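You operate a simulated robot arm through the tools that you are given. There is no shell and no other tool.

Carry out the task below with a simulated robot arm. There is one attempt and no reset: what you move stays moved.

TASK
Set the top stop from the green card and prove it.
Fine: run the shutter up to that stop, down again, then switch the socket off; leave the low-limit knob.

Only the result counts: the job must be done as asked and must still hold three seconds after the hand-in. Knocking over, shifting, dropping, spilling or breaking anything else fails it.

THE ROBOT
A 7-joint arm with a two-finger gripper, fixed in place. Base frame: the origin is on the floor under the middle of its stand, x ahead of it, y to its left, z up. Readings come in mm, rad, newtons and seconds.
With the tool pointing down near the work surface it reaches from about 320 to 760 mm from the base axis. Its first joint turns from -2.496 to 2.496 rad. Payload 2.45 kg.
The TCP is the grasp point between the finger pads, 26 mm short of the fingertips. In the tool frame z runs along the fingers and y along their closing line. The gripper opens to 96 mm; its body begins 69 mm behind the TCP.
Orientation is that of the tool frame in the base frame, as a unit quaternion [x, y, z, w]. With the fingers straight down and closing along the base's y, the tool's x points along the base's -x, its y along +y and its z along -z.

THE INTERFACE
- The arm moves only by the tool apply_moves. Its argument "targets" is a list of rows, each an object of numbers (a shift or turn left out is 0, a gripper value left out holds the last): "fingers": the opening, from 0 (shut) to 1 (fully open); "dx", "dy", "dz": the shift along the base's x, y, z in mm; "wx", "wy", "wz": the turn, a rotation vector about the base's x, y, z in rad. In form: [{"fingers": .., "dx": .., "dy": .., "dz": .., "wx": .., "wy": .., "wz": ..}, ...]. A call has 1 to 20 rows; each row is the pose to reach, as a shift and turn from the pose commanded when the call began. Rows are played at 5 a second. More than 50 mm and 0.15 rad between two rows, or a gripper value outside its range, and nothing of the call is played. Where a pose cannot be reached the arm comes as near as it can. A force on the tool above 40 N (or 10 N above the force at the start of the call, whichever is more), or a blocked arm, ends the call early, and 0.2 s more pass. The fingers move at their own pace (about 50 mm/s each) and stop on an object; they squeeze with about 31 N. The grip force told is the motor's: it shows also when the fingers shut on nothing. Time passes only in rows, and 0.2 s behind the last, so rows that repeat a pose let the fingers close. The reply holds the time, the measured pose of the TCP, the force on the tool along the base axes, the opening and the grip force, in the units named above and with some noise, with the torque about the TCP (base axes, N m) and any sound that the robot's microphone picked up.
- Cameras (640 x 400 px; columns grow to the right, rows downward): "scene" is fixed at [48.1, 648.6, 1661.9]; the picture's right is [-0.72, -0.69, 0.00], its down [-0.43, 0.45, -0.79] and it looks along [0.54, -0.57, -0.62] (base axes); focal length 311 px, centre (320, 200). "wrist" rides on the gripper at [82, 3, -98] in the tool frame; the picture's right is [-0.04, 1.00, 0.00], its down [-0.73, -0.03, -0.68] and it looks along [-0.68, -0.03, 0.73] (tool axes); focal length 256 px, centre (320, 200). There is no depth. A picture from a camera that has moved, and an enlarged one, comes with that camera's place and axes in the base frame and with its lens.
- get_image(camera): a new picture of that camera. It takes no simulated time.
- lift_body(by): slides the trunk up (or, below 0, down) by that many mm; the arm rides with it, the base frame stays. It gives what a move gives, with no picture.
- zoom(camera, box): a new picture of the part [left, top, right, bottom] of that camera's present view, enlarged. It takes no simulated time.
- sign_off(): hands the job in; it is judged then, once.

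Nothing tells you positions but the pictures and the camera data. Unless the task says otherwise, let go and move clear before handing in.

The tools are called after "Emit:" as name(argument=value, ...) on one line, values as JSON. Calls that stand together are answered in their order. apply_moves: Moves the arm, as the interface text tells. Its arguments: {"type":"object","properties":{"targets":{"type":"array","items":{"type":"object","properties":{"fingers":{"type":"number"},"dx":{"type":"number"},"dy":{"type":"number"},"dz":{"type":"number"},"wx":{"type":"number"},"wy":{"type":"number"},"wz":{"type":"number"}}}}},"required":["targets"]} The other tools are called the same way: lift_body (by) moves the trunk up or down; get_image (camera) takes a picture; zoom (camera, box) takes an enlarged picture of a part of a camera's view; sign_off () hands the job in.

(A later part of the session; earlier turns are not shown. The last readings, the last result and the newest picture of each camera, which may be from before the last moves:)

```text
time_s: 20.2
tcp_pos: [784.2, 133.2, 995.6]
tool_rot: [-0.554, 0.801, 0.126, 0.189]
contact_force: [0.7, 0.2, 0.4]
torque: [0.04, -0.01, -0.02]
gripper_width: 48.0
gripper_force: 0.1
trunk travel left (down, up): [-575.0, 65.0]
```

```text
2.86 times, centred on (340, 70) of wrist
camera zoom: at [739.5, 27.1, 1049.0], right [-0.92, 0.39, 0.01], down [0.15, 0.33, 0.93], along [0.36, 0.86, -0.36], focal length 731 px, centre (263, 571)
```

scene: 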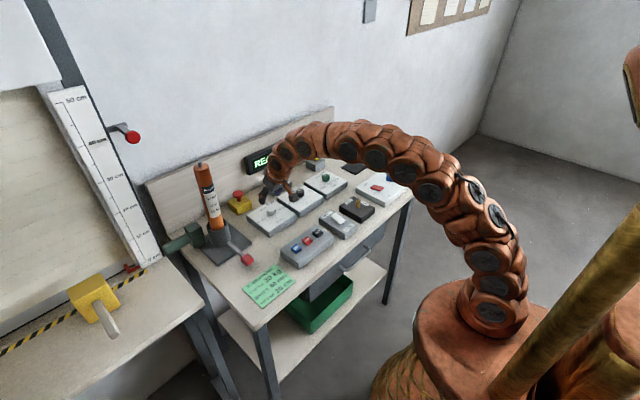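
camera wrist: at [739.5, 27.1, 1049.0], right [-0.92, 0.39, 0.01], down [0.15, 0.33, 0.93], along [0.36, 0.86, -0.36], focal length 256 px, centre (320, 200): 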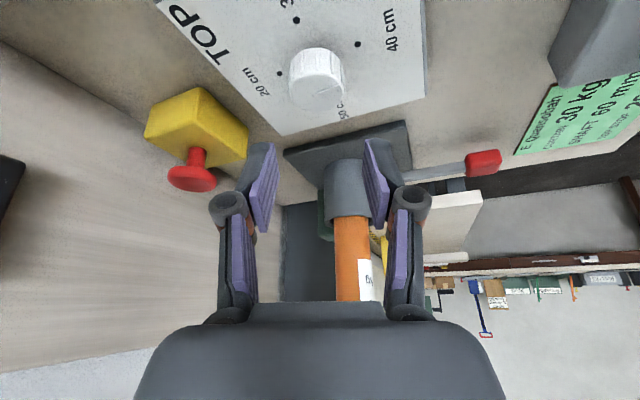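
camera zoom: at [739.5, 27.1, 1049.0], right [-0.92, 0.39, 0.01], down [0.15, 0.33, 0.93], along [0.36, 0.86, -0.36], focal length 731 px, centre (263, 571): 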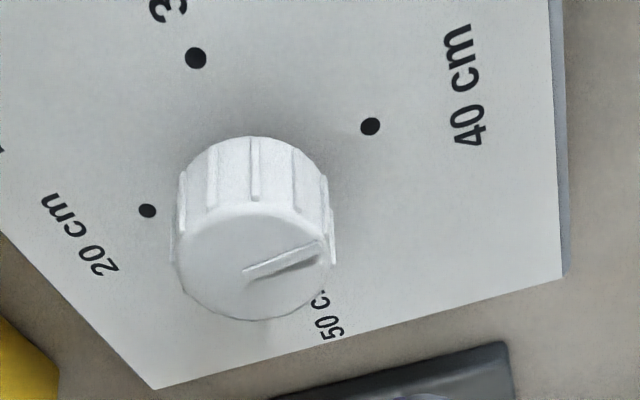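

The pointer now points exactly at 40, so the turn carried it a full 90°. I'll swing the hand back to regrip for the next step.

Emit:
apply_moves(targets=[{"dx": 0, "dy": 1, "wz": -0.13, "fingers": 0.6}, {"dx": -0.5, "dy": 2, "wz": -0.26}, {"dx": -1, "dy": 3, "wz": -0.39}, {"dx": -1.5, "dy": 4, "wz": -0.52}, {"dx": -2, "dy": 5, "wz": -0.65}, {"dx": -2.5, "dy": 6, "wz": -0.78}, {"dx": -3, "dy": 7, "wz": -0.91}, {"dx": -3.5, "dy": 8, "wz": -1.04}, {"dx": -4, "dy": 9, "wz": -1.17}, {"dx": -4.5, "dy": 10, "wz": -1.3}, {"dx": -5, "dy": 11, "wz": -1.43}, {"dx": -5, "dy": 11, "wz": -1.56}, {"dx": -5, "dy": 11, "dz": -20, "wz": -1.56}, {"dx": -5, "dy": 11, "dz": -30, "wz": -1.56}, {"dx": -5, "dy": 11, "dz": -30, "wz": -1.56}])

Emit:
get_image(camera="wrist")

```text
time_s: 23.4
tcp_pos: [777.6, 146.5, 964.5]
tool_rot: [0.169, 0.959, -0.042, 0.222]
contact_force: [0.1, 0.1, 0.3]
torque: [0.01, -0.04, 0.0]
gripper_width: 57.5
gripper_force: 0.0
trunk travel left (down, up): [-575.0, 65.0]
```

```text
taken
camera wrist: at [670.4, 190.2, 1018.3], right [0.38, 0.93, 0.01], down [0.33, -0.15, 0.93], along [0.87, -0.35, -0.36], focal length 256 px, centre (320, 200)
```

wrist: 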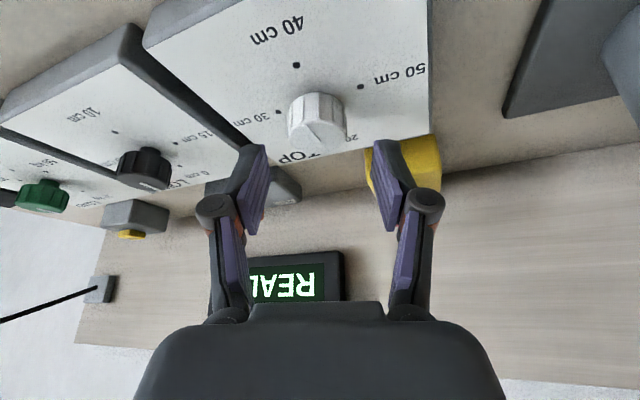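

Emit:
apply_moves(targets=[{"dx": 1.3, "dy": -2.4, "dz": -10, "fingers": 0.6}, {"dx": 1.3, "dy": -2.4, "dz": -20}, {"dx": 1.3, "dy": -2.4, "dz": -24.5}, {"dx": 1.3, "dy": -2.4, "dz": -24.5, "fingers": 0}, {"dx": 1.3, "dy": -2.4, "dz": -24.5}, {"dx": 1.3, "dy": -2.4, "dz": -24.5}, {"dx": 1.3, "dy": -2.4, "dz": -24.5}])

```text
time_s: 25.0
tcp_pos: [779.4, 143.5, 940.7]
tool_rot: [0.168, 0.959, -0.042, 0.223]
contact_force: [7.7, 10.4, 2.0]
torque: [0.31, -0.51, 0.08]
gripper_width: 33.1
gripper_force: 45.2
trunk travel left (down, up): [-575.0, 65.0]
```

The knob is held again (33.1 mm). I'll turn the next 90° counter-clockwise (40→30).

Emit:
apply_moves(targets=[{"dx": -0.35, "dy": -0.6, "wz": 0.13, "fingers": 0}, {"dx": -0.6, "dy": -1.2, "wz": 0.26}, {"dx": -0.8, "dy": -1.8, "wz": 0.39}, {"dx": -0.8, "dy": -2.4, "wz": 0.52}, {"dx": -0.7, "dy": -3.0, "wz": 0.65}, {"dx": -0.6, "dy": -3.6, "wz": 0.78}, {"dx": -0.3, "dy": -4.1, "wz": 0.91}, {"dx": 0, "dy": -4.6, "wz": 1.04}, {"dx": 0.5, "dy": -5.0, "wz": 1.17}, {"dx": 1.0, "dy": -5.3, "wz": 1.3}, {"dx": 1.5, "dy": -5.5, "wz": 1.43}, {"dx": 2.1, "dy": -5.7, "wz": 1.56}, {"dx": 2.1, "dy": -5.7, "wz": 1.56, "fingers": 0.5}, {"dx": 2.1, "dy": -5.7, "wz": 1.56}, {"dx": 2.1, "dy": -5.7, "dz": 10, "wz": 1.56}, {"dx": 2.1, "dy": -5.7, "dz": 30, "wz": 1.56}, {"dx": 2.1, "dy": -5.7, "dz": 55, "wz": 1.56}, {"dx": 2.1, "dy": -5.7, "dz": 55, "wz": 1.56}])

Emit:
zoom(camera="wrist", box=[240, 0, 440, 140])

```text
time_s: 28.8
tcp_pos: [782.7, 135.6, 996.1]
tool_rot: [-0.554, 0.802, 0.125, 0.187]
contact_force: [0.3, -0.4, 0.5]
torque: [0.01, -0.01, 0.0]
gripper_width: 47.8
gripper_force: 0.1
trunk travel left (down, up): [-575.0, 65.0]
```

```text
2.86 times, centred on (340, 70) of wrist
camera zoom: at [739.1, 30.0, 1049.7], right [-0.92, 0.39, 0.01], down [0.15, 0.33, 0.93], along [0.36, 0.86, -0.36], focal length 731 px, centre (263, 571)
```

zoom: 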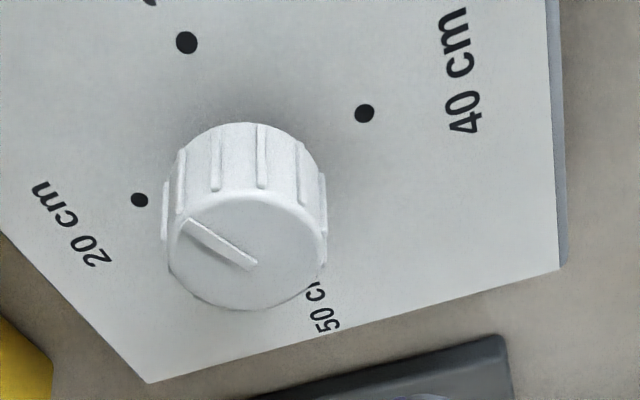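

The pointer overshot 30 by about 24° towards 20; I probably released before the arm had settled. About 65° remain. I'll swing back to face straight ahead and measure the pointer from there before gripping.

Emit:
apply_moves(targets=[{"dx": -0.3, "dy": 0.5, "wz": -0.13, "fingers": 0.6}, {"dx": -0.6, "dy": 1, "wz": -0.26}, {"dx": -0.9, "dy": 1.5, "wz": -0.39}, {"dx": -1.2, "dy": 2, "wz": -0.52}, {"dx": -1.5, "dy": 2.5, "wz": -0.65}, {"dx": -1.8, "dy": 3, "wz": -0.78}, {"dx": -2.1, "dy": 3.5, "wz": -0.91}, {"dx": -2.4, "dy": 4, "wz": -1.04}, {"dx": -2.7, "dy": 4.6, "wz": -1.15}, {"dx": -2.7, "dy": 4.6, "wz": -1.21}, {"dx": -2.7, "dy": 4.6, "wz": -1.21}, {"dx": -2.7, "dy": 4.6, "wz": -1.21}])

Emit:
zoom(camera="wrist", box=[220, 0, 420, 140])

```text
time_s: 31.4
tcp_pos: [779.6, 142.3, 995.0]
tool_rot: [0.0, 0.974, -0.003, 0.225]
contact_force: [0.0, 0.7, -0.1]
torque: [-0.01, 0.01, 0.02]
gripper_width: 57.4
gripper_force: 0.1
trunk travel left (down, up): [-575.0, 65.0]
```

```text
2.86 times, centred on (320, 70) of wrist
camera zoom: at [662.9, 146.4, 1048.7], right [0.04, 1.0, 0.01], down [0.36, -0.02, 0.93], along [0.93, -0.03, -0.36], focal length 731 px, centre (320, 571)
```

zoom: 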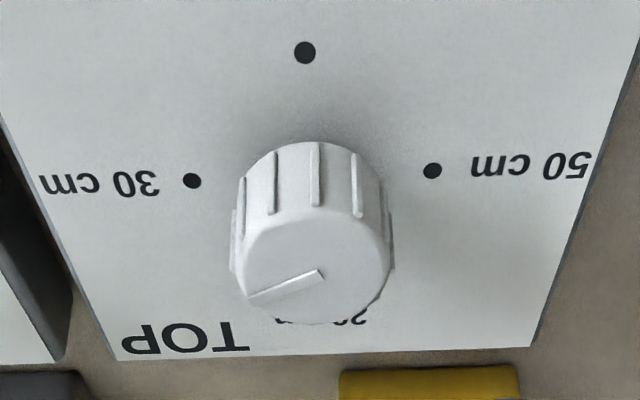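

The pointer measures 65° short of 20. I'll descend, grip, wait, and check the pointer again.

Emit:
apply_moves(targets=[{"dx": -0.5, "dy": 0, "dz": -20, "fingers": 0.6}, {"dx": -0.5, "dz": -40}, {"dx": -0.5, "dz": -50}, {"dx": -0.5, "dz": -55}, {"dx": -0.5, "dz": -55}, {"dx": -0.5, "dz": -55, "fingers": 0}, {"dx": -0.5, "dz": -55}, {"dx": -0.5, "dz": -55}, {"dx": -0.5, "dz": -55}, {"dx": -0.5, "dz": -55}])

Emit:
zoom(camera="wrist", box=[220, 60, 420, 220])

```text
time_s: 33.6
tcp_pos: [779.4, 140.2, 941.1]
tool_rot: [0.0, 0.974, -0.003, 0.226]
contact_force: [-0.2, -3.2, 0.1]
torque: [-0.08, -0.14, -0.04]
gripper_width: 32.8
gripper_force: 44.9
trunk travel left (down, up): [-575.0, 65.0]
```

```text
2.50 times, centred on (320, 140) of wrist
camera zoom: at [662.1, 145.4, 994.7], right [0.04, 1.0, 0.01], down [0.36, -0.02, 0.93], along [0.93, -0.03, -0.36], focal length 640 px, centre (320, 350)
```

zoom: 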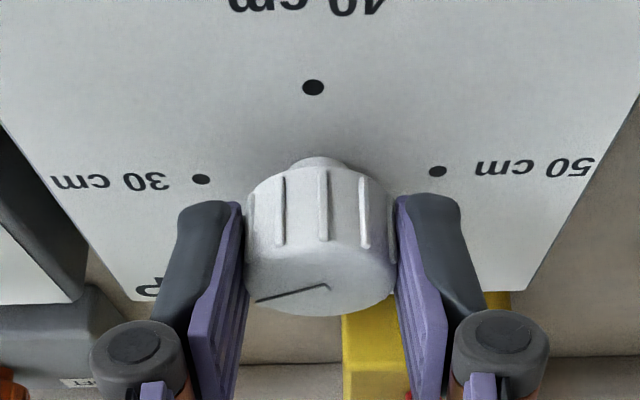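

Held firmly with the pointer unchanged. I'll rotate 1.14 rad and dwell while still gripping.

Emit:
apply_moves(targets=[{"dx": -0.1, "dy": -0.5, "wz": 0.13, "fingers": 0}, {"dx": -0.1, "dy": -1.0, "wz": 0.26}, {"dx": 0, "dy": -1.5, "wz": 0.39}, {"dx": 0.2, "dy": -1.9, "wz": 0.52}, {"dx": 0.4, "dy": -2.3, "wz": 0.65}, {"dx": 0.8, "dy": -2.6, "wz": 0.78}, {"dx": 1.2, "dy": -2.9, "wz": 0.91}, {"dx": 1.6, "dy": -3.1, "wz": 1.04}, {"dx": 2.0, "dy": -3.2, "wz": 1.14}, {"dx": 2.0, "dy": -3.2, "wz": 1.14}, {"dx": 2.0, "dy": -3.2, "wz": 1.14}, {"dx": 2.0, "dy": -3.2, "wz": 1.14}])

Emit:
zoom(camera="wrist", box=[220, 60, 420, 220])

```text
time_s: 35.3
tcp_pos: [781.5, 133.3, 940.8]
tool_rot: [-0.445, 0.867, 0.096, 0.204]
contact_force: [4.0, -18.9, 4.1]
torque: [-1.38, 0.37, -0.13]
gripper_width: 33.2
gripper_force: 45.2
trunk travel left (down, up): [-575.0, 65.0]
stopped in row 8: the force on the tool passed its limit at 42 N (the readings are from after the stop); the commanded pose is now the measured one
```

```text
2.50 times, centred on (320, 140) of wrist
camera zoom: at [711.4, 42.2, 994.5], right [-0.79, 0.61, 0.0], down [0.22, 0.28, 0.93], along [0.57, 0.74, -0.36], focal length 640 px, centre (320, 350)
```

zoom: 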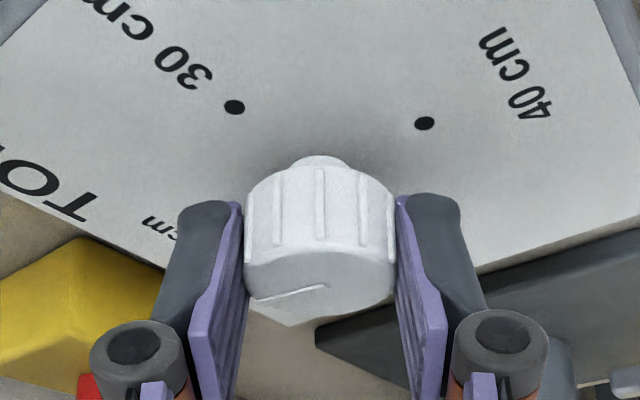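

The force limit tripped from a small sideways misalignment, but the knob turned with the grip (about 11° remaining). I'll relieve the side load and finish the turn.

Emit:
apply_moves(targets=[{"dx": 0.2, "dy": 2.3, "fingers": 0}, {"dx": 0.4, "dy": 4.4}, {"dx": 0.6, "dy": 4.4, "wz": 0.07}, {"dx": 0.8, "dy": 4.4, "wz": 0.14}, {"dx": 1.0, "dy": 4.4, "wz": 0.19}, {"dx": 1.0, "dy": 4.4, "wz": 0.19}, {"dx": 1.0, "dy": 4.4, "wz": 0.19}])

Emit:
zoom(camera="wrist", box=[220, 60, 420, 220])

Emit:
zoom(camera="scene", box=[240, 190, 310, 240])

```text
time_s: 36.0
tcp_pos: [784.4, 136.5, 941.0]
tool_rot: [-0.457, 0.86, 0.099, 0.203]
contact_force: [-1.2, -21.2, 5.7]
torque: [-1.24, 0.14, -0.08]
gripper_width: 33.4
gripper_force: 45.2
trunk travel left (down, up): [-575.0, 65.0]
stopped in row 3: the force on the tool passed its limit at 40 N (the readings are from after the stop); the commanded pose is now the measured one
```

```text
2.50 times, centred on (320, 140) of wrist
camera zoom: at [715.4, 42.3, 994.6], right [-0.81, 0.59, 0.0], down [0.21, 0.29, 0.93], along [0.55, 0.75, -0.36], focal length 640 px, centre (320, 350)
```

zoom: 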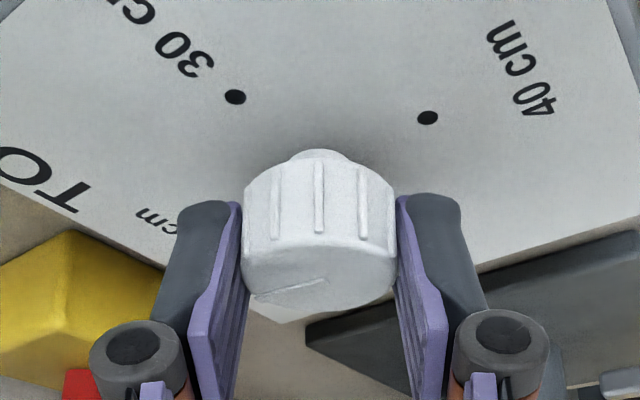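

```text
8.00 times, centred on (275, 215) of scene
camera zoom: at [48.1, 648.6, 1661.9], right [-0.72, -0.69, 0.0], down [-0.43, 0.45, -0.79], along [0.54, -0.57, -0.62], focal length 2486 px, centre (680, 80)
```

zoom: 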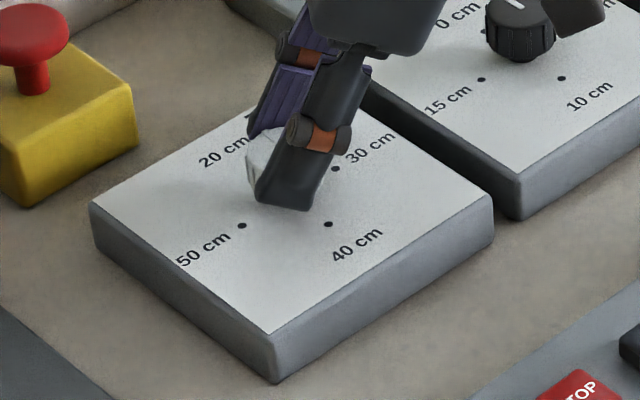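

Emit:
get_image(camera="wrist")

Emit:
zoom(camera="scene", box=[200, 100, 400, 250])

```text
taken
camera wrist: at [715.4, 42.3, 994.6], right [-0.81, 0.59, 0.0], down [0.21, 0.29, 0.93], along [0.55, 0.75, -0.36], focal length 256 px, centre (320, 200)
```

wrist: 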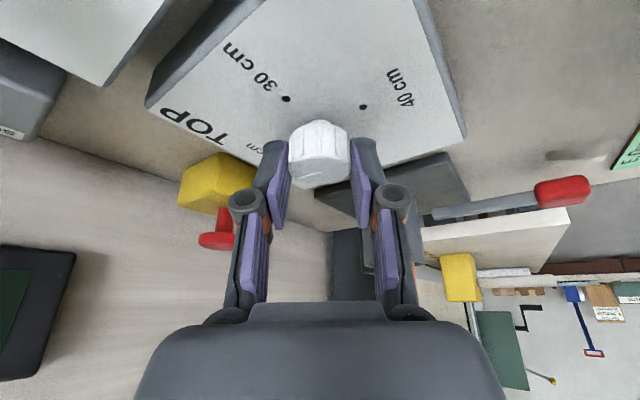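

```text
2.67 times, centred on (300, 175) of scene
camera zoom: at [48.1, 648.6, 1661.9], right [-0.72, -0.69, 0.0], down [-0.43, 0.45, -0.79], along [0.54, -0.57, -0.62], focal length 829 px, centre (373, 267)
```

zoom: 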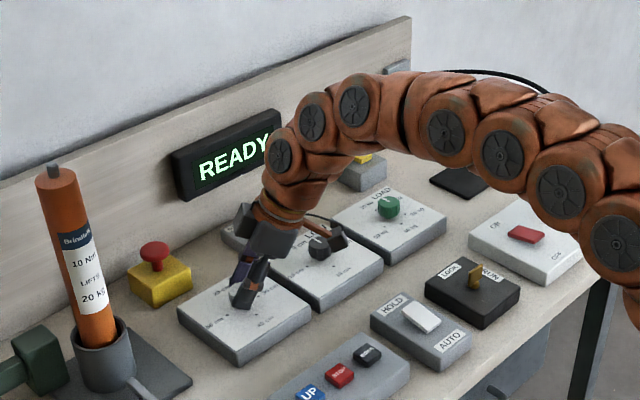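

No collision visible; it's just grip strain. I'll dwell, release, lift and re-measure the pointer.

Emit:
apply_moves(targets=[{"dz": 0}, {"dz": 0}])

```text
time_s: 36.6
tcp_pos: [783.4, 134.1, 941.8]
tool_rot: [-0.457, 0.86, 0.1, 0.203]
contact_force: [0.9, -30.1, 3.5]
torque: [-1.41, 0.36, -0.12]
gripper_width: 33.4
gripper_force: 44.9
trunk travel left (down, up): [-575.0, 65.0]
```

The strain readings let me refine the knob axis to about (787.6, 140.3), so my earlier "correction" went the wrong way. About 8–9° remain; I'll re-centre and finish the turn.

Emit:
apply_moves(targets=[{"dx": -0.7, "dy": -1.5, "fingers": 0}, {"dx": -1.4, "dy": -3.0}, {"dx": -1.0, "dy": -3.2, "wz": 0.08}, {"dx": -0.4, "dy": -3.6, "wz": 0.15}, {"dx": -0.4, "dy": -3.6, "wz": 0.15}, {"dx": -0.4, "dy": -3.6, "wz": 0.15}])

Emit:
zoom(camera="wrist", box=[220, 60, 420, 220])

```text
time_s: 38.0
tcp_pos: [784.4, 134.3, 940.8]
tool_rot: [-0.52, 0.823, 0.114, 0.196]
contact_force: [22.6, -12.8, 6.3]
torque: [0.16, -0.74, -0.7]
gripper_width: 32.9
gripper_force: 45.2
trunk travel left (down, up): [-575.0, 65.0]
```

```text
2.50 times, centred on (320, 140) of wrist
camera zoom: at [731.1, 32.2, 994.3], right [-0.89, 0.46, 0.0], down [0.17, 0.32, 0.93], along [0.43, 0.83, -0.36], focal length 640 px, centre (320, 350)
```

zoom: 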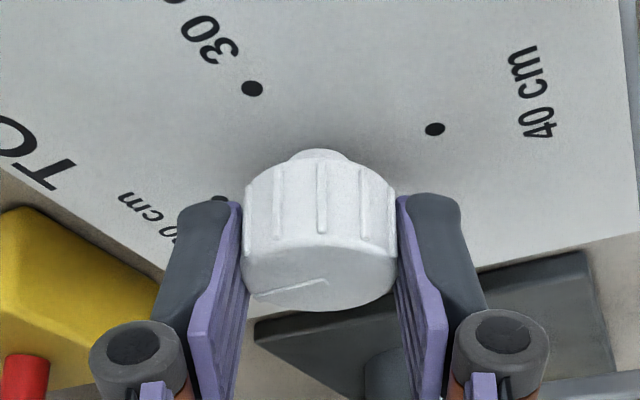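

The pointer now measures within about 2° of 20, and the torque suggests the knob reached its end stop. I'll dwell, release, lift and verify.

Emit:
apply_moves(targets=[{"wz": -0.02, "fingers": 0}, {"wz": -0.02}, {"wz": -0.02, "fingers": 0.6}, {"wz": -0.02}, {"wz": -0.02, "dz": 5}, {"wz": -0.02, "dz": 30}, {"wz": -0.02, "dz": 60}, {"wz": -0.02, "dz": 60}])

Emit:
get_image(camera="wrist")

Emit:
zoom(camera="wrist", box=[240, 0, 440, 140])

```text
time_s: 39.9
tcp_pos: [782.5, 133.8, 1002.3]
tool_rot: [-0.513, 0.828, 0.113, 0.196]
contact_force: [0.3, 0.6, 0.2]
torque: [0.0, 0.01, 0.01]
gripper_width: 57.7
gripper_force: 0.1
trunk travel left (down, up): [-575.0, 65.0]
```

```text
taken
camera wrist: at [727.5, 33.2, 1056.1], right [-0.88, 0.48, 0.0], down [0.18, 0.31, 0.93], along [0.45, 0.82, -0.36], focal length 256 px, centre (320, 200)
```

wrist: 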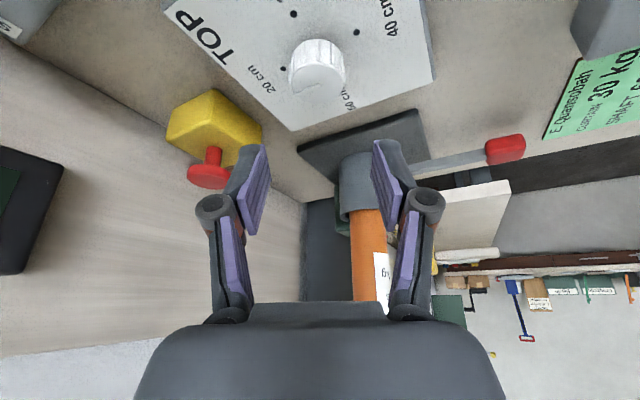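

```text
2.86 times, centred on (340, 70) of wrist
camera zoom: at [727.5, 33.2, 1056.1], right [-0.88, 0.48, 0.0], down [0.18, 0.31, 0.93], along [0.45, 0.82, -0.36], focal length 731 px, centre (263, 571)
```

zoom: 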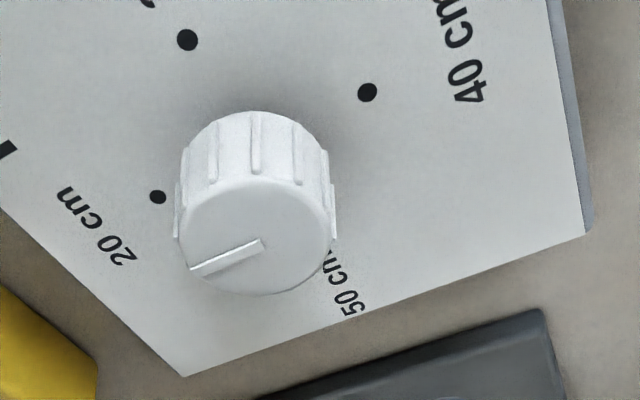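

TOP now points at 20 cm. Next I'll swing back and untilt, moving towards a hover above the button box, and check the display and the shutter.

Emit:
apply_moves(targets=[{"dx": -10, "dz": 5, "wz": -0.13}, {"dx": -20, "dz": 10, "wz": -0.26}, {"dx": -30, "dz": 15, "wz": -0.39}, {"dx": -40, "dz": 20, "wz": -0.52}, {"dx": -50, "dz": 25, "wz": -0.65}, {"dx": -60, "dz": 30, "wz": -0.78}, {"dx": -75, "dz": 35, "wz": -0.91}, {"dx": -90, "dz": 40, "wz": -1.04}, {"dx": -105, "dz": 45, "wz": -1.11}])

Emit:
apply_moves(targets=[{"dx": -20, "dy": 15, "wy": 0.12}, {"dx": -40, "dy": 30, "wy": 0.24}, {"dx": -60, "dy": 45, "wy": 0.36}, {"dx": -80, "dy": 60, "wy": 0.452, "fingers": 0}, {"dx": -95, "dy": 68, "wy": 0.452}, {"dx": -95, "dy": 68, "wy": 0.452}])

Emit:
get_image(camera="wrist")

Emit:
get_image(camera="scene")

```text
time_s: 41.9
tcp_pos: [677.9, 135.7, 1046.9]
tool_rot: [0.002, 0.974, -0.007, 0.226]
contact_force: [0.0, -1.2, 0.0]
torque: [0.01, -0.01, 0.0]
gripper_width: 57.6
gripper_force: 0.0
trunk travel left (down, up): [-575.0, 65.0]
```

```text
time_s: 43.2
tcp_pos: [581.8, 201.8, 1046.4]
tool_rot: [0.0, 1.0, -0.008, 0.001]
contact_force: [0.7, -0.1, -0.3]
torque: [0.02, -0.03, -0.04]
gripper_width: 0.0
gripper_force: 15.5
trunk travel left (down, up): [-575.0, 65.0]
```

```text
taken
camera wrist: at [500.1, 207.9, 1144.2], right [0.04, 1.0, -0.02], down [0.73, -0.02, 0.68], along [0.68, -0.04, -0.73], focal length 256 px, centre (320, 200)
```

wrist: 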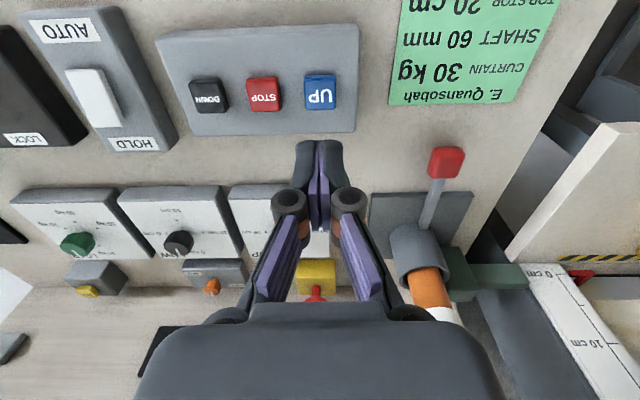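

```text
taken
```

scene: 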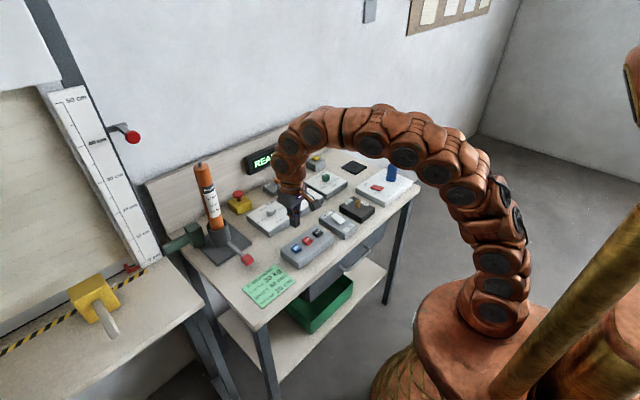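

Emit:
zoom(camera="scene", box=[240, 190, 310, 240])

Emit:
zoom(camera="wrist", box=[20, 0, 220, 160])

Emit:
zoom(camera="wrist", box=[370, 110, 640, 300])

Emit:
zoom(camera="scene", box=[310, 190, 380, 240])

```text
8.00 times, centred on (275, 215) of scene
camera zoom: at [48.1, 648.6, 1661.9], right [-0.72, -0.69, 0.0], down [-0.43, 0.45, -0.79], along [0.54, -0.57, -0.62], focal length 2486 px, centre (680, 80)
```

zoom: 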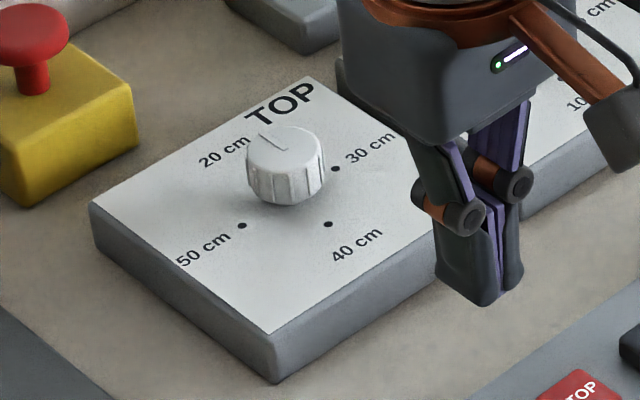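

```text
2.50 times, centred on (120, 80) of wrist
camera zoom: at [500.1, 207.9, 1144.2], right [0.04, 1.0, -0.02], down [0.73, -0.02, 0.68], along [0.68, -0.04, -0.73], focal length 640 px, centre (820, 500)
```

zoom: 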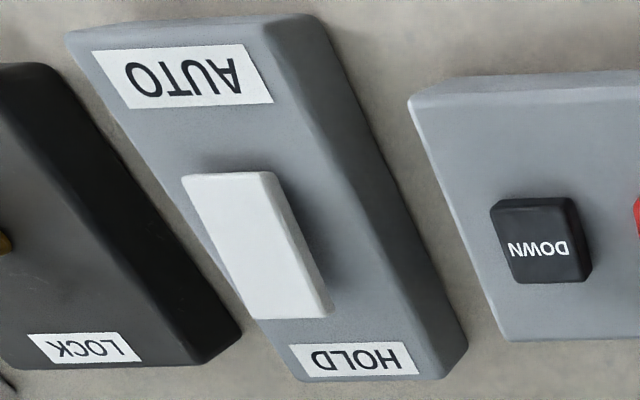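

```text
2.11 times, centred on (505, 205) of wrist
camera zoom: at [500.1, 207.9, 1144.2], right [0.04, 1.0, -0.02], down [0.73, -0.02, 0.68], along [0.68, -0.04, -0.73], focal length 539 px, centre (-70, 190)
```

zoom: 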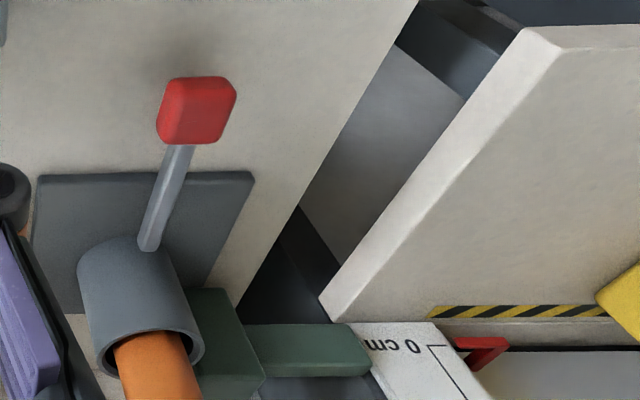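

```text
8.00 times, centred on (345, 215) of scene
camera zoom: at [48.1, 648.6, 1661.9], right [-0.72, -0.69, 0.0], down [-0.43, 0.45, -0.79], along [0.54, -0.57, -0.62], focal length 2486 px, centre (120, 80)
```

zoom: 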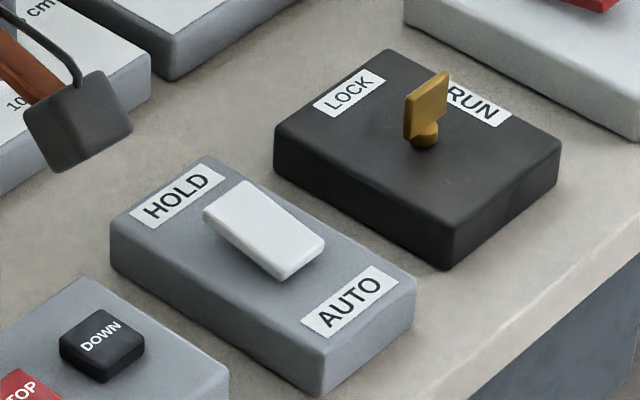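

Emit:
zoom(camera="scene", box=[345, 165, 415, 215])

Emit:
zoom(camera="scene", box=[80, 220, 160, 290])

```text
8.00 times, centred on (380, 190) of scene
camera zoom: at [48.1, 648.6, 1661.9], right [-0.72, -0.69, 0.0], down [-0.43, 0.45, -0.79], along [0.54, -0.57, -0.62], focal length 2486 px, centre (-160, 280)
```

zoom: 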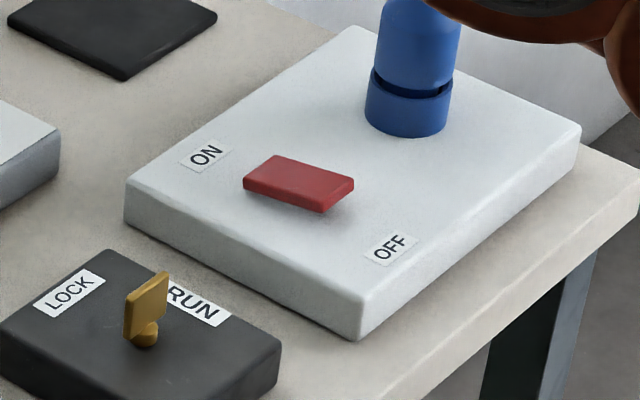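

```text
5.71 times, centred on (120, 255) of scene
camera zoom: at [48.1, 648.6, 1661.9], right [-0.72, -0.69, 0.0], down [-0.43, 0.45, -0.79], along [0.54, -0.57, -0.62], focal length 1776 px, centre (1463, -114)
```

zoom: 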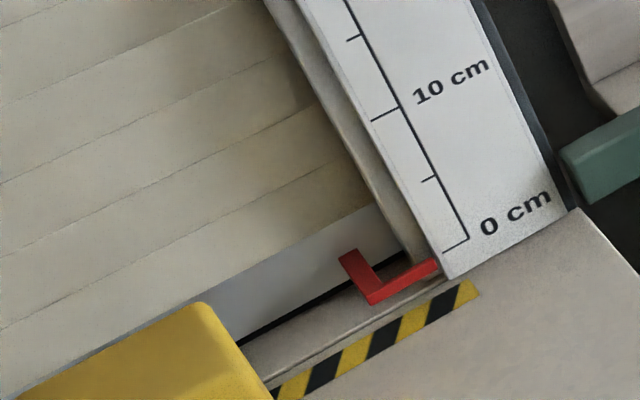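

The rocker's AUTO end is pressed, the key is at RUN, the display says READY, and nothing is in the shutter's path (the yellow block stands in front of it). I'll press UP at about (584, 202) with the closed fingertips.

Emit:
apply_moves(targets=[{"dx": 2, "dy": 0, "dz": -45, "fingers": 0}, {"dx": 2, "dz": -85}, {"dx": 2, "dz": -97}, {"dx": 2, "dz": -100}, {"dx": 2, "dz": -103}, {"dx": 2, "dz": -106}, {"dx": 2, "dz": -109}, {"dx": 2, "dz": -111}, {"dx": 2, "dz": -113}])

Emit:
get_image(camera="scene")

Emit:
zoom(camera="wrist", box=[200, 0, 440, 200])

```text
time_s: 45.2
tcp_pos: [586.5, 203.5, 933.9]
tool_rot: [-0.002, 1.0, -0.006, 0.004]
contact_force: [5.8, -2.1, 22.1]
torque: [-0.02, -0.12, 0.0]
gripper_width: 6.0
gripper_force: 28.9
trunk travel left (down, up): [-575.0, 65.0]
heard: click
```

```text
taken
```

scene: 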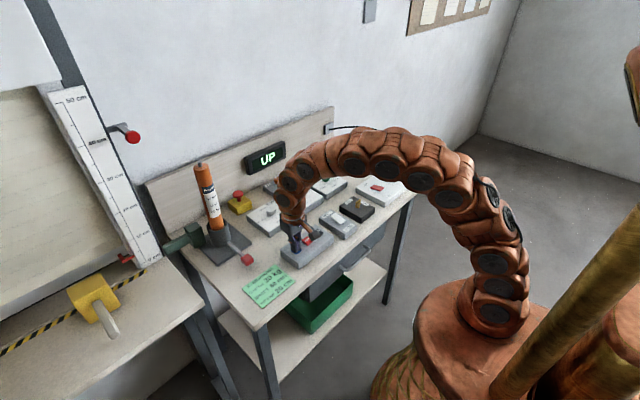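

```text
2.00 times, centred on (320, 100) of wrist
camera zoom: at [503.8, 208.5, 1033.2], right [0.04, 1.0, -0.01], down [0.73, -0.02, 0.68], along [0.68, -0.04, -0.73], focal length 512 px, centre (320, 400)
```

zoom: 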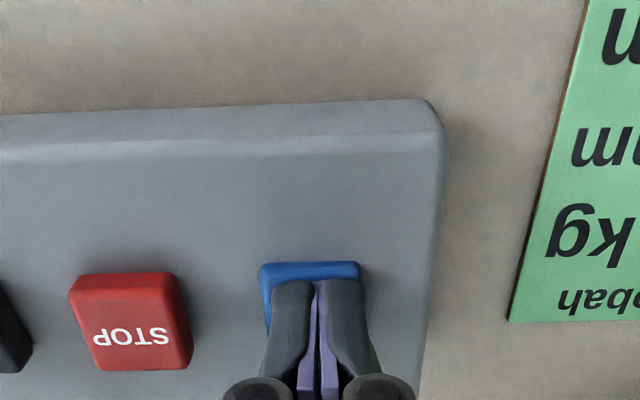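

A click, the display shows UP and the marker is moving. I'll release the button and see whether it keeps running.

Emit:
apply_moves(targets=[{"dz": 5}, {"dz": 15}, {"dz": 25}])

Emit:
get_image(camera="scene")

Emit:
zoom(camera="scene", box=[60, 130, 180, 290])

```text
time_s: 46.0
tcp_pos: [584.9, 202.3, 956.4]
tool_rot: [-0.001, 1.0, -0.008, 0.001]
contact_force: [-1.0, 0.2, 1.4]
torque: [-0.01, 0.0, 0.05]
gripper_width: 0.0
gripper_force: 28.8
trunk travel left (down, up): [-575.0, 65.0]
```

```text
taken
```

scene: 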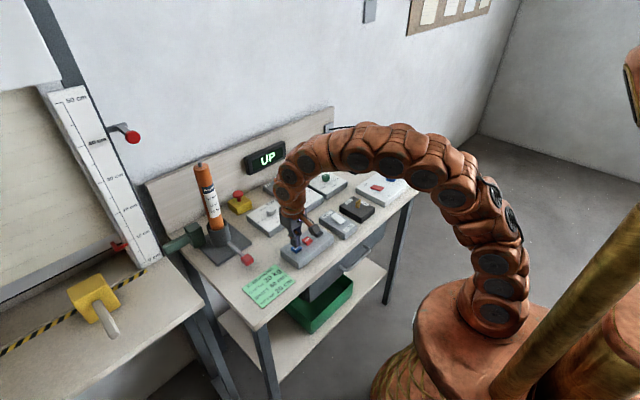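

```text
2.50 times, centred on (120, 210) of scene
camera zoom: at [48.1, 648.6, 1661.9], right [-0.72, -0.69, 0.0], down [-0.43, 0.45, -0.79], along [0.54, -0.57, -0.62], focal length 777 px, centre (820, 175)
```

zoom: 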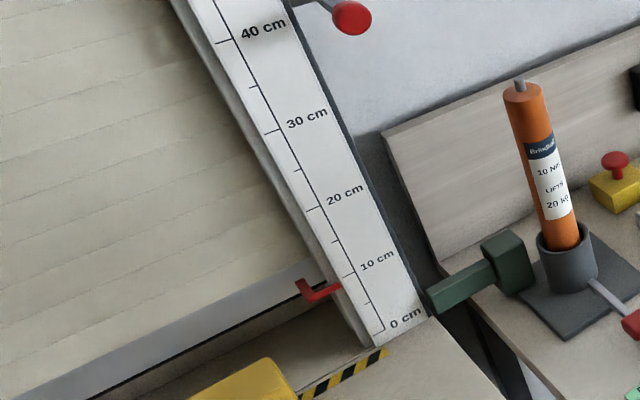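

AUTO mode keeps it running, now at about 8 cm. I'll shift to a hover above DOWN while it travels and watch it reach its stop.

Emit:
apply_moves(targets=[{"dz": 25}, {"dz": 25, "dy": -35}, {"dz": 25, "dy": -70}, {"dz": 25, "dy": -101}, {"dz": 25, "dy": -101}])

Emit:
get_image(camera="scene")

Emit:
get_image(camera="wrist")

```text
time_s: 47.2
tcp_pos: [585.1, 101.1, 983.7]
tool_rot: [-0.001, 1.0, -0.007, 0.002]
contact_force: [-0.3, -0.2, 0.2]
torque: [0.01, 0.01, 0.04]
gripper_width: 0.2
gripper_force: 28.6
trunk travel left (down, up): [-575.0, 65.0]
```

```text
taken
```

scene: 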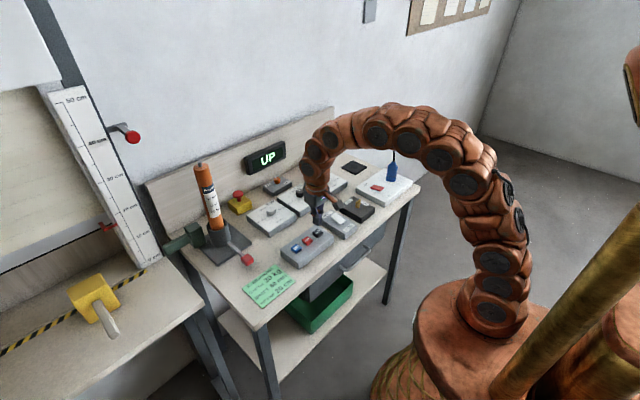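

```text
taken
camera wrist: at [503.7, 107.1, 1082.4], right [0.04, 1.0, -0.01], down [0.73, -0.02, 0.68], along [0.68, -0.04, -0.73], focal length 256 px, centre (320, 200)
```

wrist: 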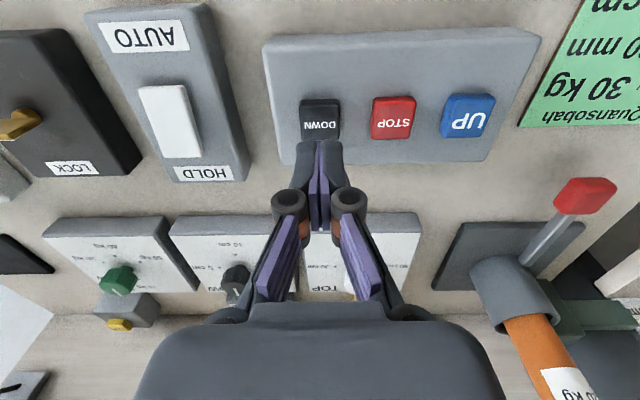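

Emit:
zoom(camera="scene", box=[60, 130, 180, 290])

Emit:
apply_moves(targets=[{"dz": 0}, {"dz": 0}, {"dz": 0}, {"dz": 0}])

Emit:
zoom(camera="scene", box=[60, 130, 300, 290])

```text
2.50 times, centred on (120, 210) of scene
camera zoom: at [48.1, 648.6, 1661.9], right [-0.72, -0.69, 0.0], down [-0.43, 0.45, -0.79], along [0.54, -0.57, -0.62], focal length 777 px, centre (820, 175)
```

zoom: 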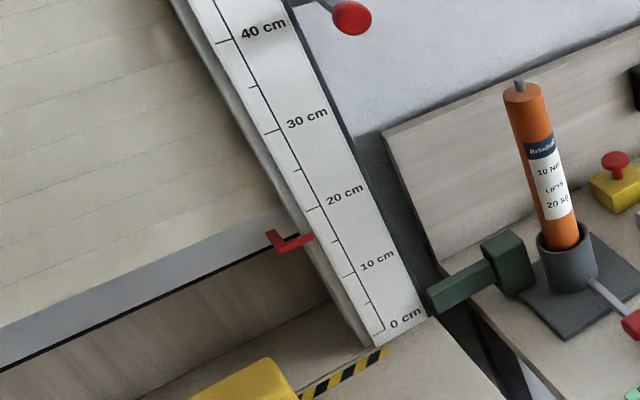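

```text
time_s: 48.2
tcp_pos: [585.4, 101.8, 982.6]
tool_rot: [0.0, 1.0, -0.007, 0.002]
contact_force: [-0.7, 0.9, -0.2]
torque: [0.01, 0.01, -0.04]
gripper_width: 0.0
gripper_force: 28.6
trunk travel left (down, up): [-575.0, 65.0]
```

```text
2.50 times, centred on (180, 210) of scene
camera zoom: at [48.1, 648.6, 1661.9], right [-0.72, -0.69, 0.0], down [-0.43, 0.45, -0.79], along [0.54, -0.57, -0.62], focal length 777 px, centre (670, 175)
```

zoom: 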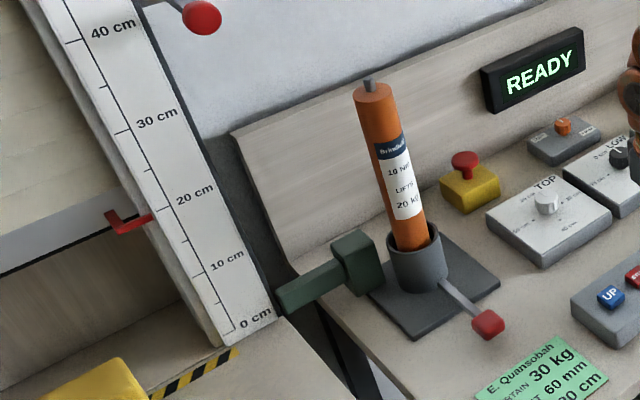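

The shutter stopped and the display is back to READY. I'll check the marker against the 20 cm line.

Emit:
zoom(camera="scene", box=[80, 180, 150, 240])

Emit:
zoom(camera="wrist", box=[260, 60, 400, 180])

```text
6.67 times, centred on (115, 210) of scene
camera zoom: at [48.1, 648.6, 1661.9], right [-0.72, -0.69, 0.0], down [-0.43, 0.45, -0.79], along [0.54, -0.57, -0.62], focal length 2072 px, centre (1687, 133)
```

zoom: 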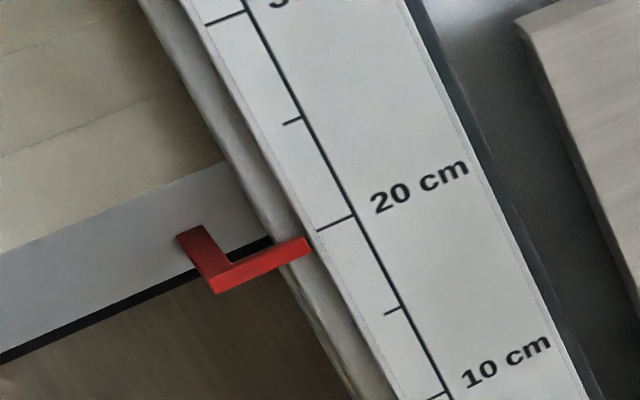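

```text
3.33 times, centred on (330, 120) of wrist
camera zoom: at [503.7, 107.4, 1082.4], right [0.04, 1.0, -0.01], down [0.73, -0.02, 0.68], along [0.68, -0.04, -0.73], focal length 853 px, centre (287, 467)
```

zoom: 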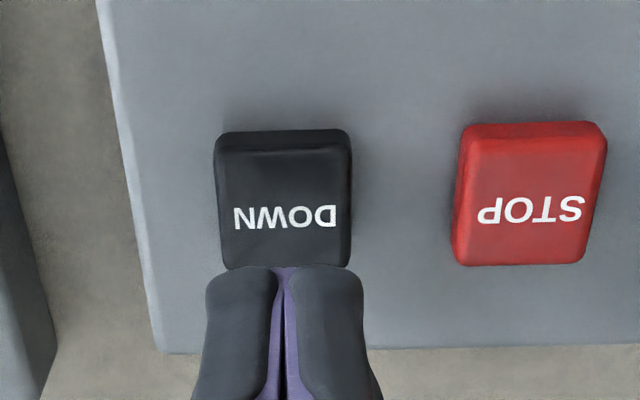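

The marker is level with the 20 cm tick, the same relation it had to 0 at the start. Now I'll press DOWN at about (584, 100).

Emit:
apply_moves(targets=[{"dx": -0.5, "dy": -1.2, "dz": -25, "fingers": 0}, {"dx": -0.5, "dy": -1.2, "dz": -34}, {"dx": -0.5, "dy": -1.2, "dz": -37}, {"dx": -0.5, "dy": -1.2, "dz": -40}, {"dx": -0.5, "dy": -1.2, "dz": -43}, {"dx": -0.5, "dy": -1.2, "dz": -46}, {"dx": -0.5, "dy": -1.2, "dz": -48}, {"dx": -0.5, "dy": -1.2, "dz": -50}])

Emit:
zoom(camera="scene", box=[60, 130, 300, 290])

```text
time_s: 50.0
tcp_pos: [584.1, 99.7, 934.7]
tool_rot: [-0.001, 1.0, -0.008, 0.002]
contact_force: [-2.3, 4.5, 21.5]
torque: [0.08, 0.15, -0.01]
gripper_width: 5.9
gripper_force: 28.2
trunk travel left (down, up): [-575.0, 65.0]
heard: click
```

```text
2.50 times, centred on (180, 210) of scene
camera zoom: at [48.1, 648.6, 1661.9], right [-0.72, -0.69, 0.0], down [-0.43, 0.45, -0.79], along [0.54, -0.57, -0.62], focal length 777 px, centre (670, 175)
```

zoom: 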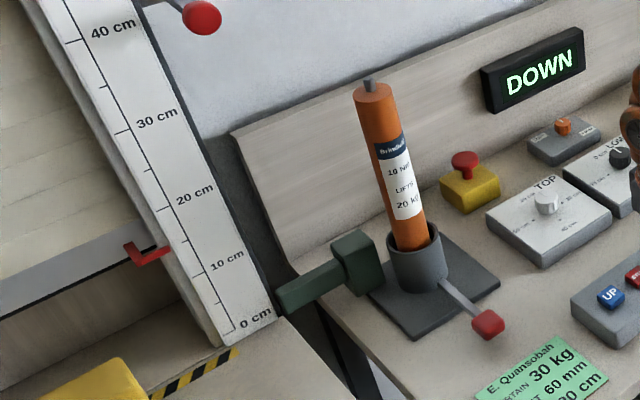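

DOWN is running. I'll release the button, lift clear and wait for it to finish.

Emit:
apply_moves(targets=[{"dz": 10}, {"dz": 40}, {"dz": 80}, {"dz": 115}, {"dz": 115}, {"dz": 115}])

Emit:
zoom(camera="scene", box=[60, 130, 300, 290])

Emit:
apply_moves(targets=[{"dz": 0}, {"dz": 0}, {"dz": 0}, {"dz": 0}, {"dz": 0}, {"dz": 0}, {"dz": 0}, {"dz": 0}])

Emit:
zoom(camera="scene", box=[60, 130, 300, 290])

```text
time_s: 51.5
tcp_pos: [585.3, 96.6, 1046.9]
tool_rot: [-0.002, 1.0, -0.008, 0.002]
contact_force: [0.8, -0.1, -0.5]
torque: [0.0, -0.02, 0.01]
gripper_width: 0.0
gripper_force: 28.5
trunk travel left (down, up): [-575.0, 65.0]
```

```text
2.50 times, centred on (180, 210) of scene
camera zoom: at [48.1, 648.6, 1661.9], right [-0.72, -0.69, 0.0], down [-0.43, 0.45, -0.79], along [0.54, -0.57, -0.62], focal length 777 px, centre (670, 175)
```

zoom: 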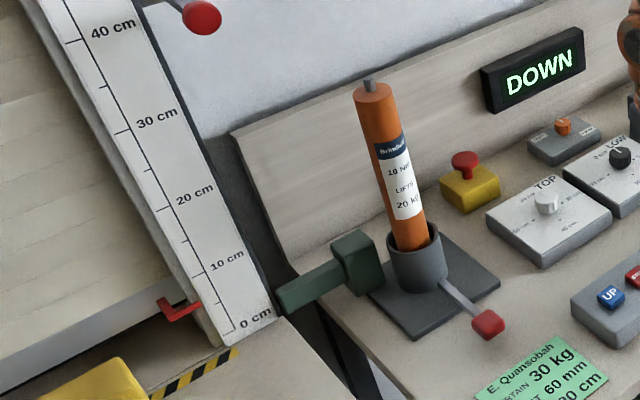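

```text
time_s: 53.2
tcp_pos: [584.9, 97.9, 1046.5]
tool_rot: [-0.001, 1.0, -0.009, 0.002]
contact_force: [-0.2, -1.2, -0.7]
torque: [-0.01, 0.01, -0.01]
gripper_width: 0.0
gripper_force: 28.6
trunk travel left (down, up): [-575.0, 65.0]
```

```text
2.50 times, centred on (180, 210) of scene
camera zoom: at [48.1, 648.6, 1661.9], right [-0.72, -0.69, 0.0], down [-0.43, 0.45, -0.79], along [0.54, -0.57, -0.62], focal length 777 px, centre (670, 175)
```

zoom: 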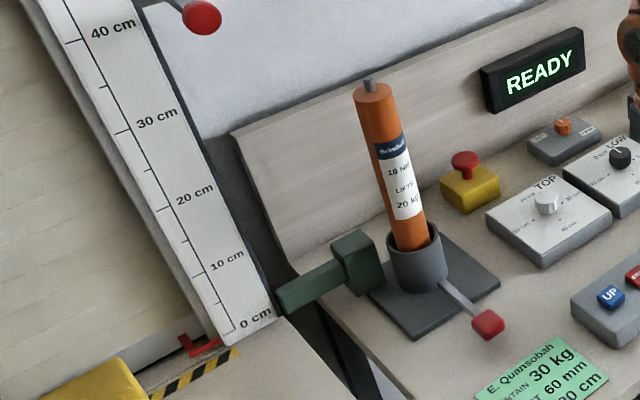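

The shutter is back down at 0 and the display shows READY. Now I'll go to the OFF end of the socket rocker (x≈572, y≈−259) and check alignment before pressing.

Emit:
apply_moves(targets=[{"dy": -45, "fingers": 0}, {"dy": -90}, {"dy": -135}, {"dx": -3, "dy": -180}, {"dx": -6, "dy": -225}, {"dx": -9, "dy": -270}, {"dx": -12, "dy": -315}, {"dx": -13, "dy": -356}, {"dx": -13, "dy": -356, "dz": -40}, {"dx": -13, "dy": -356, "dz": -60}, {"dx": -13, "dy": -356, "dz": -60}])

Emit:
get_image(camera="wrist")

Emit:
zoom(camera="scene", box=[330, 130, 430, 220])

```text
time_s: 55.6
tcp_pos: [571.5, -254.0, 988.8]
tool_rot: [-0.001, 1.0, -0.007, 0.001]
contact_force: [-0.2, 0.8, 0.2]
torque: [-0.04, 0.03, -0.02]
gripper_width: 0.0
gripper_force: 28.2
trunk travel left (down, up): [-575.0, 65.0]
```

```text
taken
camera wrist: at [490.4, -248.4, 1087.7], right [0.04, 1.0, -0.01], down [0.73, -0.02, 0.68], along [0.68, -0.04, -0.73], focal length 256 px, centre (320, 200)
```

wrist: 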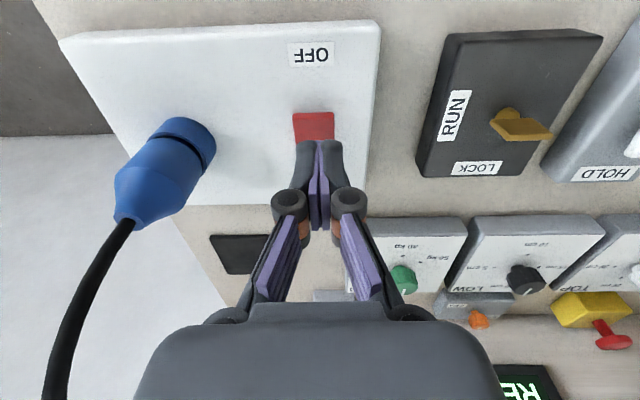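

```text
4.44 times, centred on (380, 175) of scene
camera zoom: at [48.1, 648.6, 1661.9], right [-0.72, -0.69, 0.0], down [-0.43, 0.45, -0.79], along [0.54, -0.57, -0.62], focal length 1381 px, centre (53, 311)
```

zoom: 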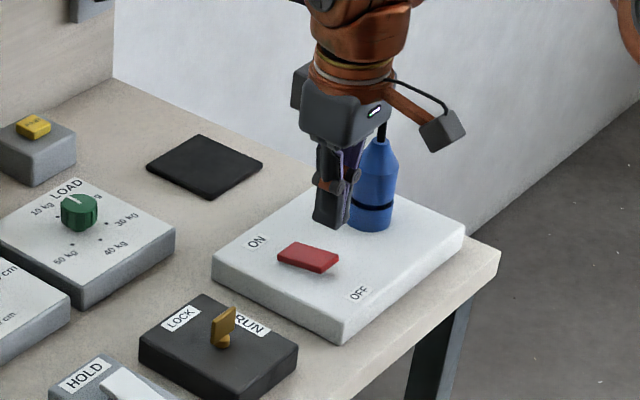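

Aligned; I need about 4 mm more towards −y. I'll press the OFF end.

Emit:
apply_moves(targets=[{"dx": 1, "dy": -4.5, "dz": -20, "fingers": 0}, {"dx": 1, "dy": -4.5, "dz": -32}, {"dx": 1, "dy": -4.5, "dz": -36}, {"dx": 1, "dy": -4.5, "dz": -39}, {"dx": 1, "dy": -4.5, "dz": -42}, {"dx": 1, "dy": -4.5, "dz": -45}, {"dx": 1, "dy": -4.5, "dz": -48}, {"dx": 1, "dy": -4.5, "dz": -51}, {"dx": 1, "dy": -4.5, "dz": -53}])

Emit:
get_image(camera="scene")

```text
time_s: 57.6
tcp_pos: [573.7, -259.9, 939.1]
tool_rot: [0.0, 1.0, -0.009, 0.005]
contact_force: [2.4, -0.2, 36.4]
torque: [0.03, -0.48, -0.05]
gripper_width: 6.1
gripper_force: 28.7
trunk travel left (down, up): [-575.0, 65.0]
```

```text
taken
```

scene: 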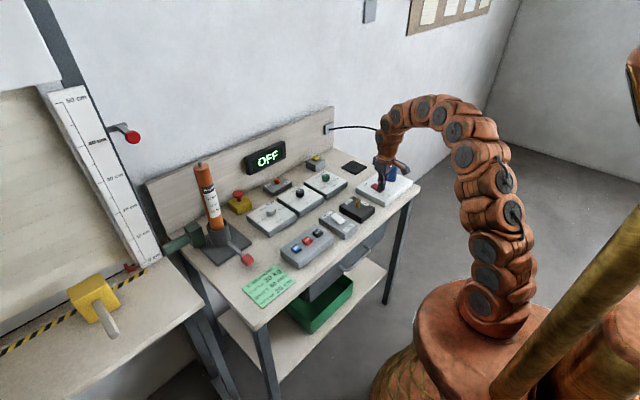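

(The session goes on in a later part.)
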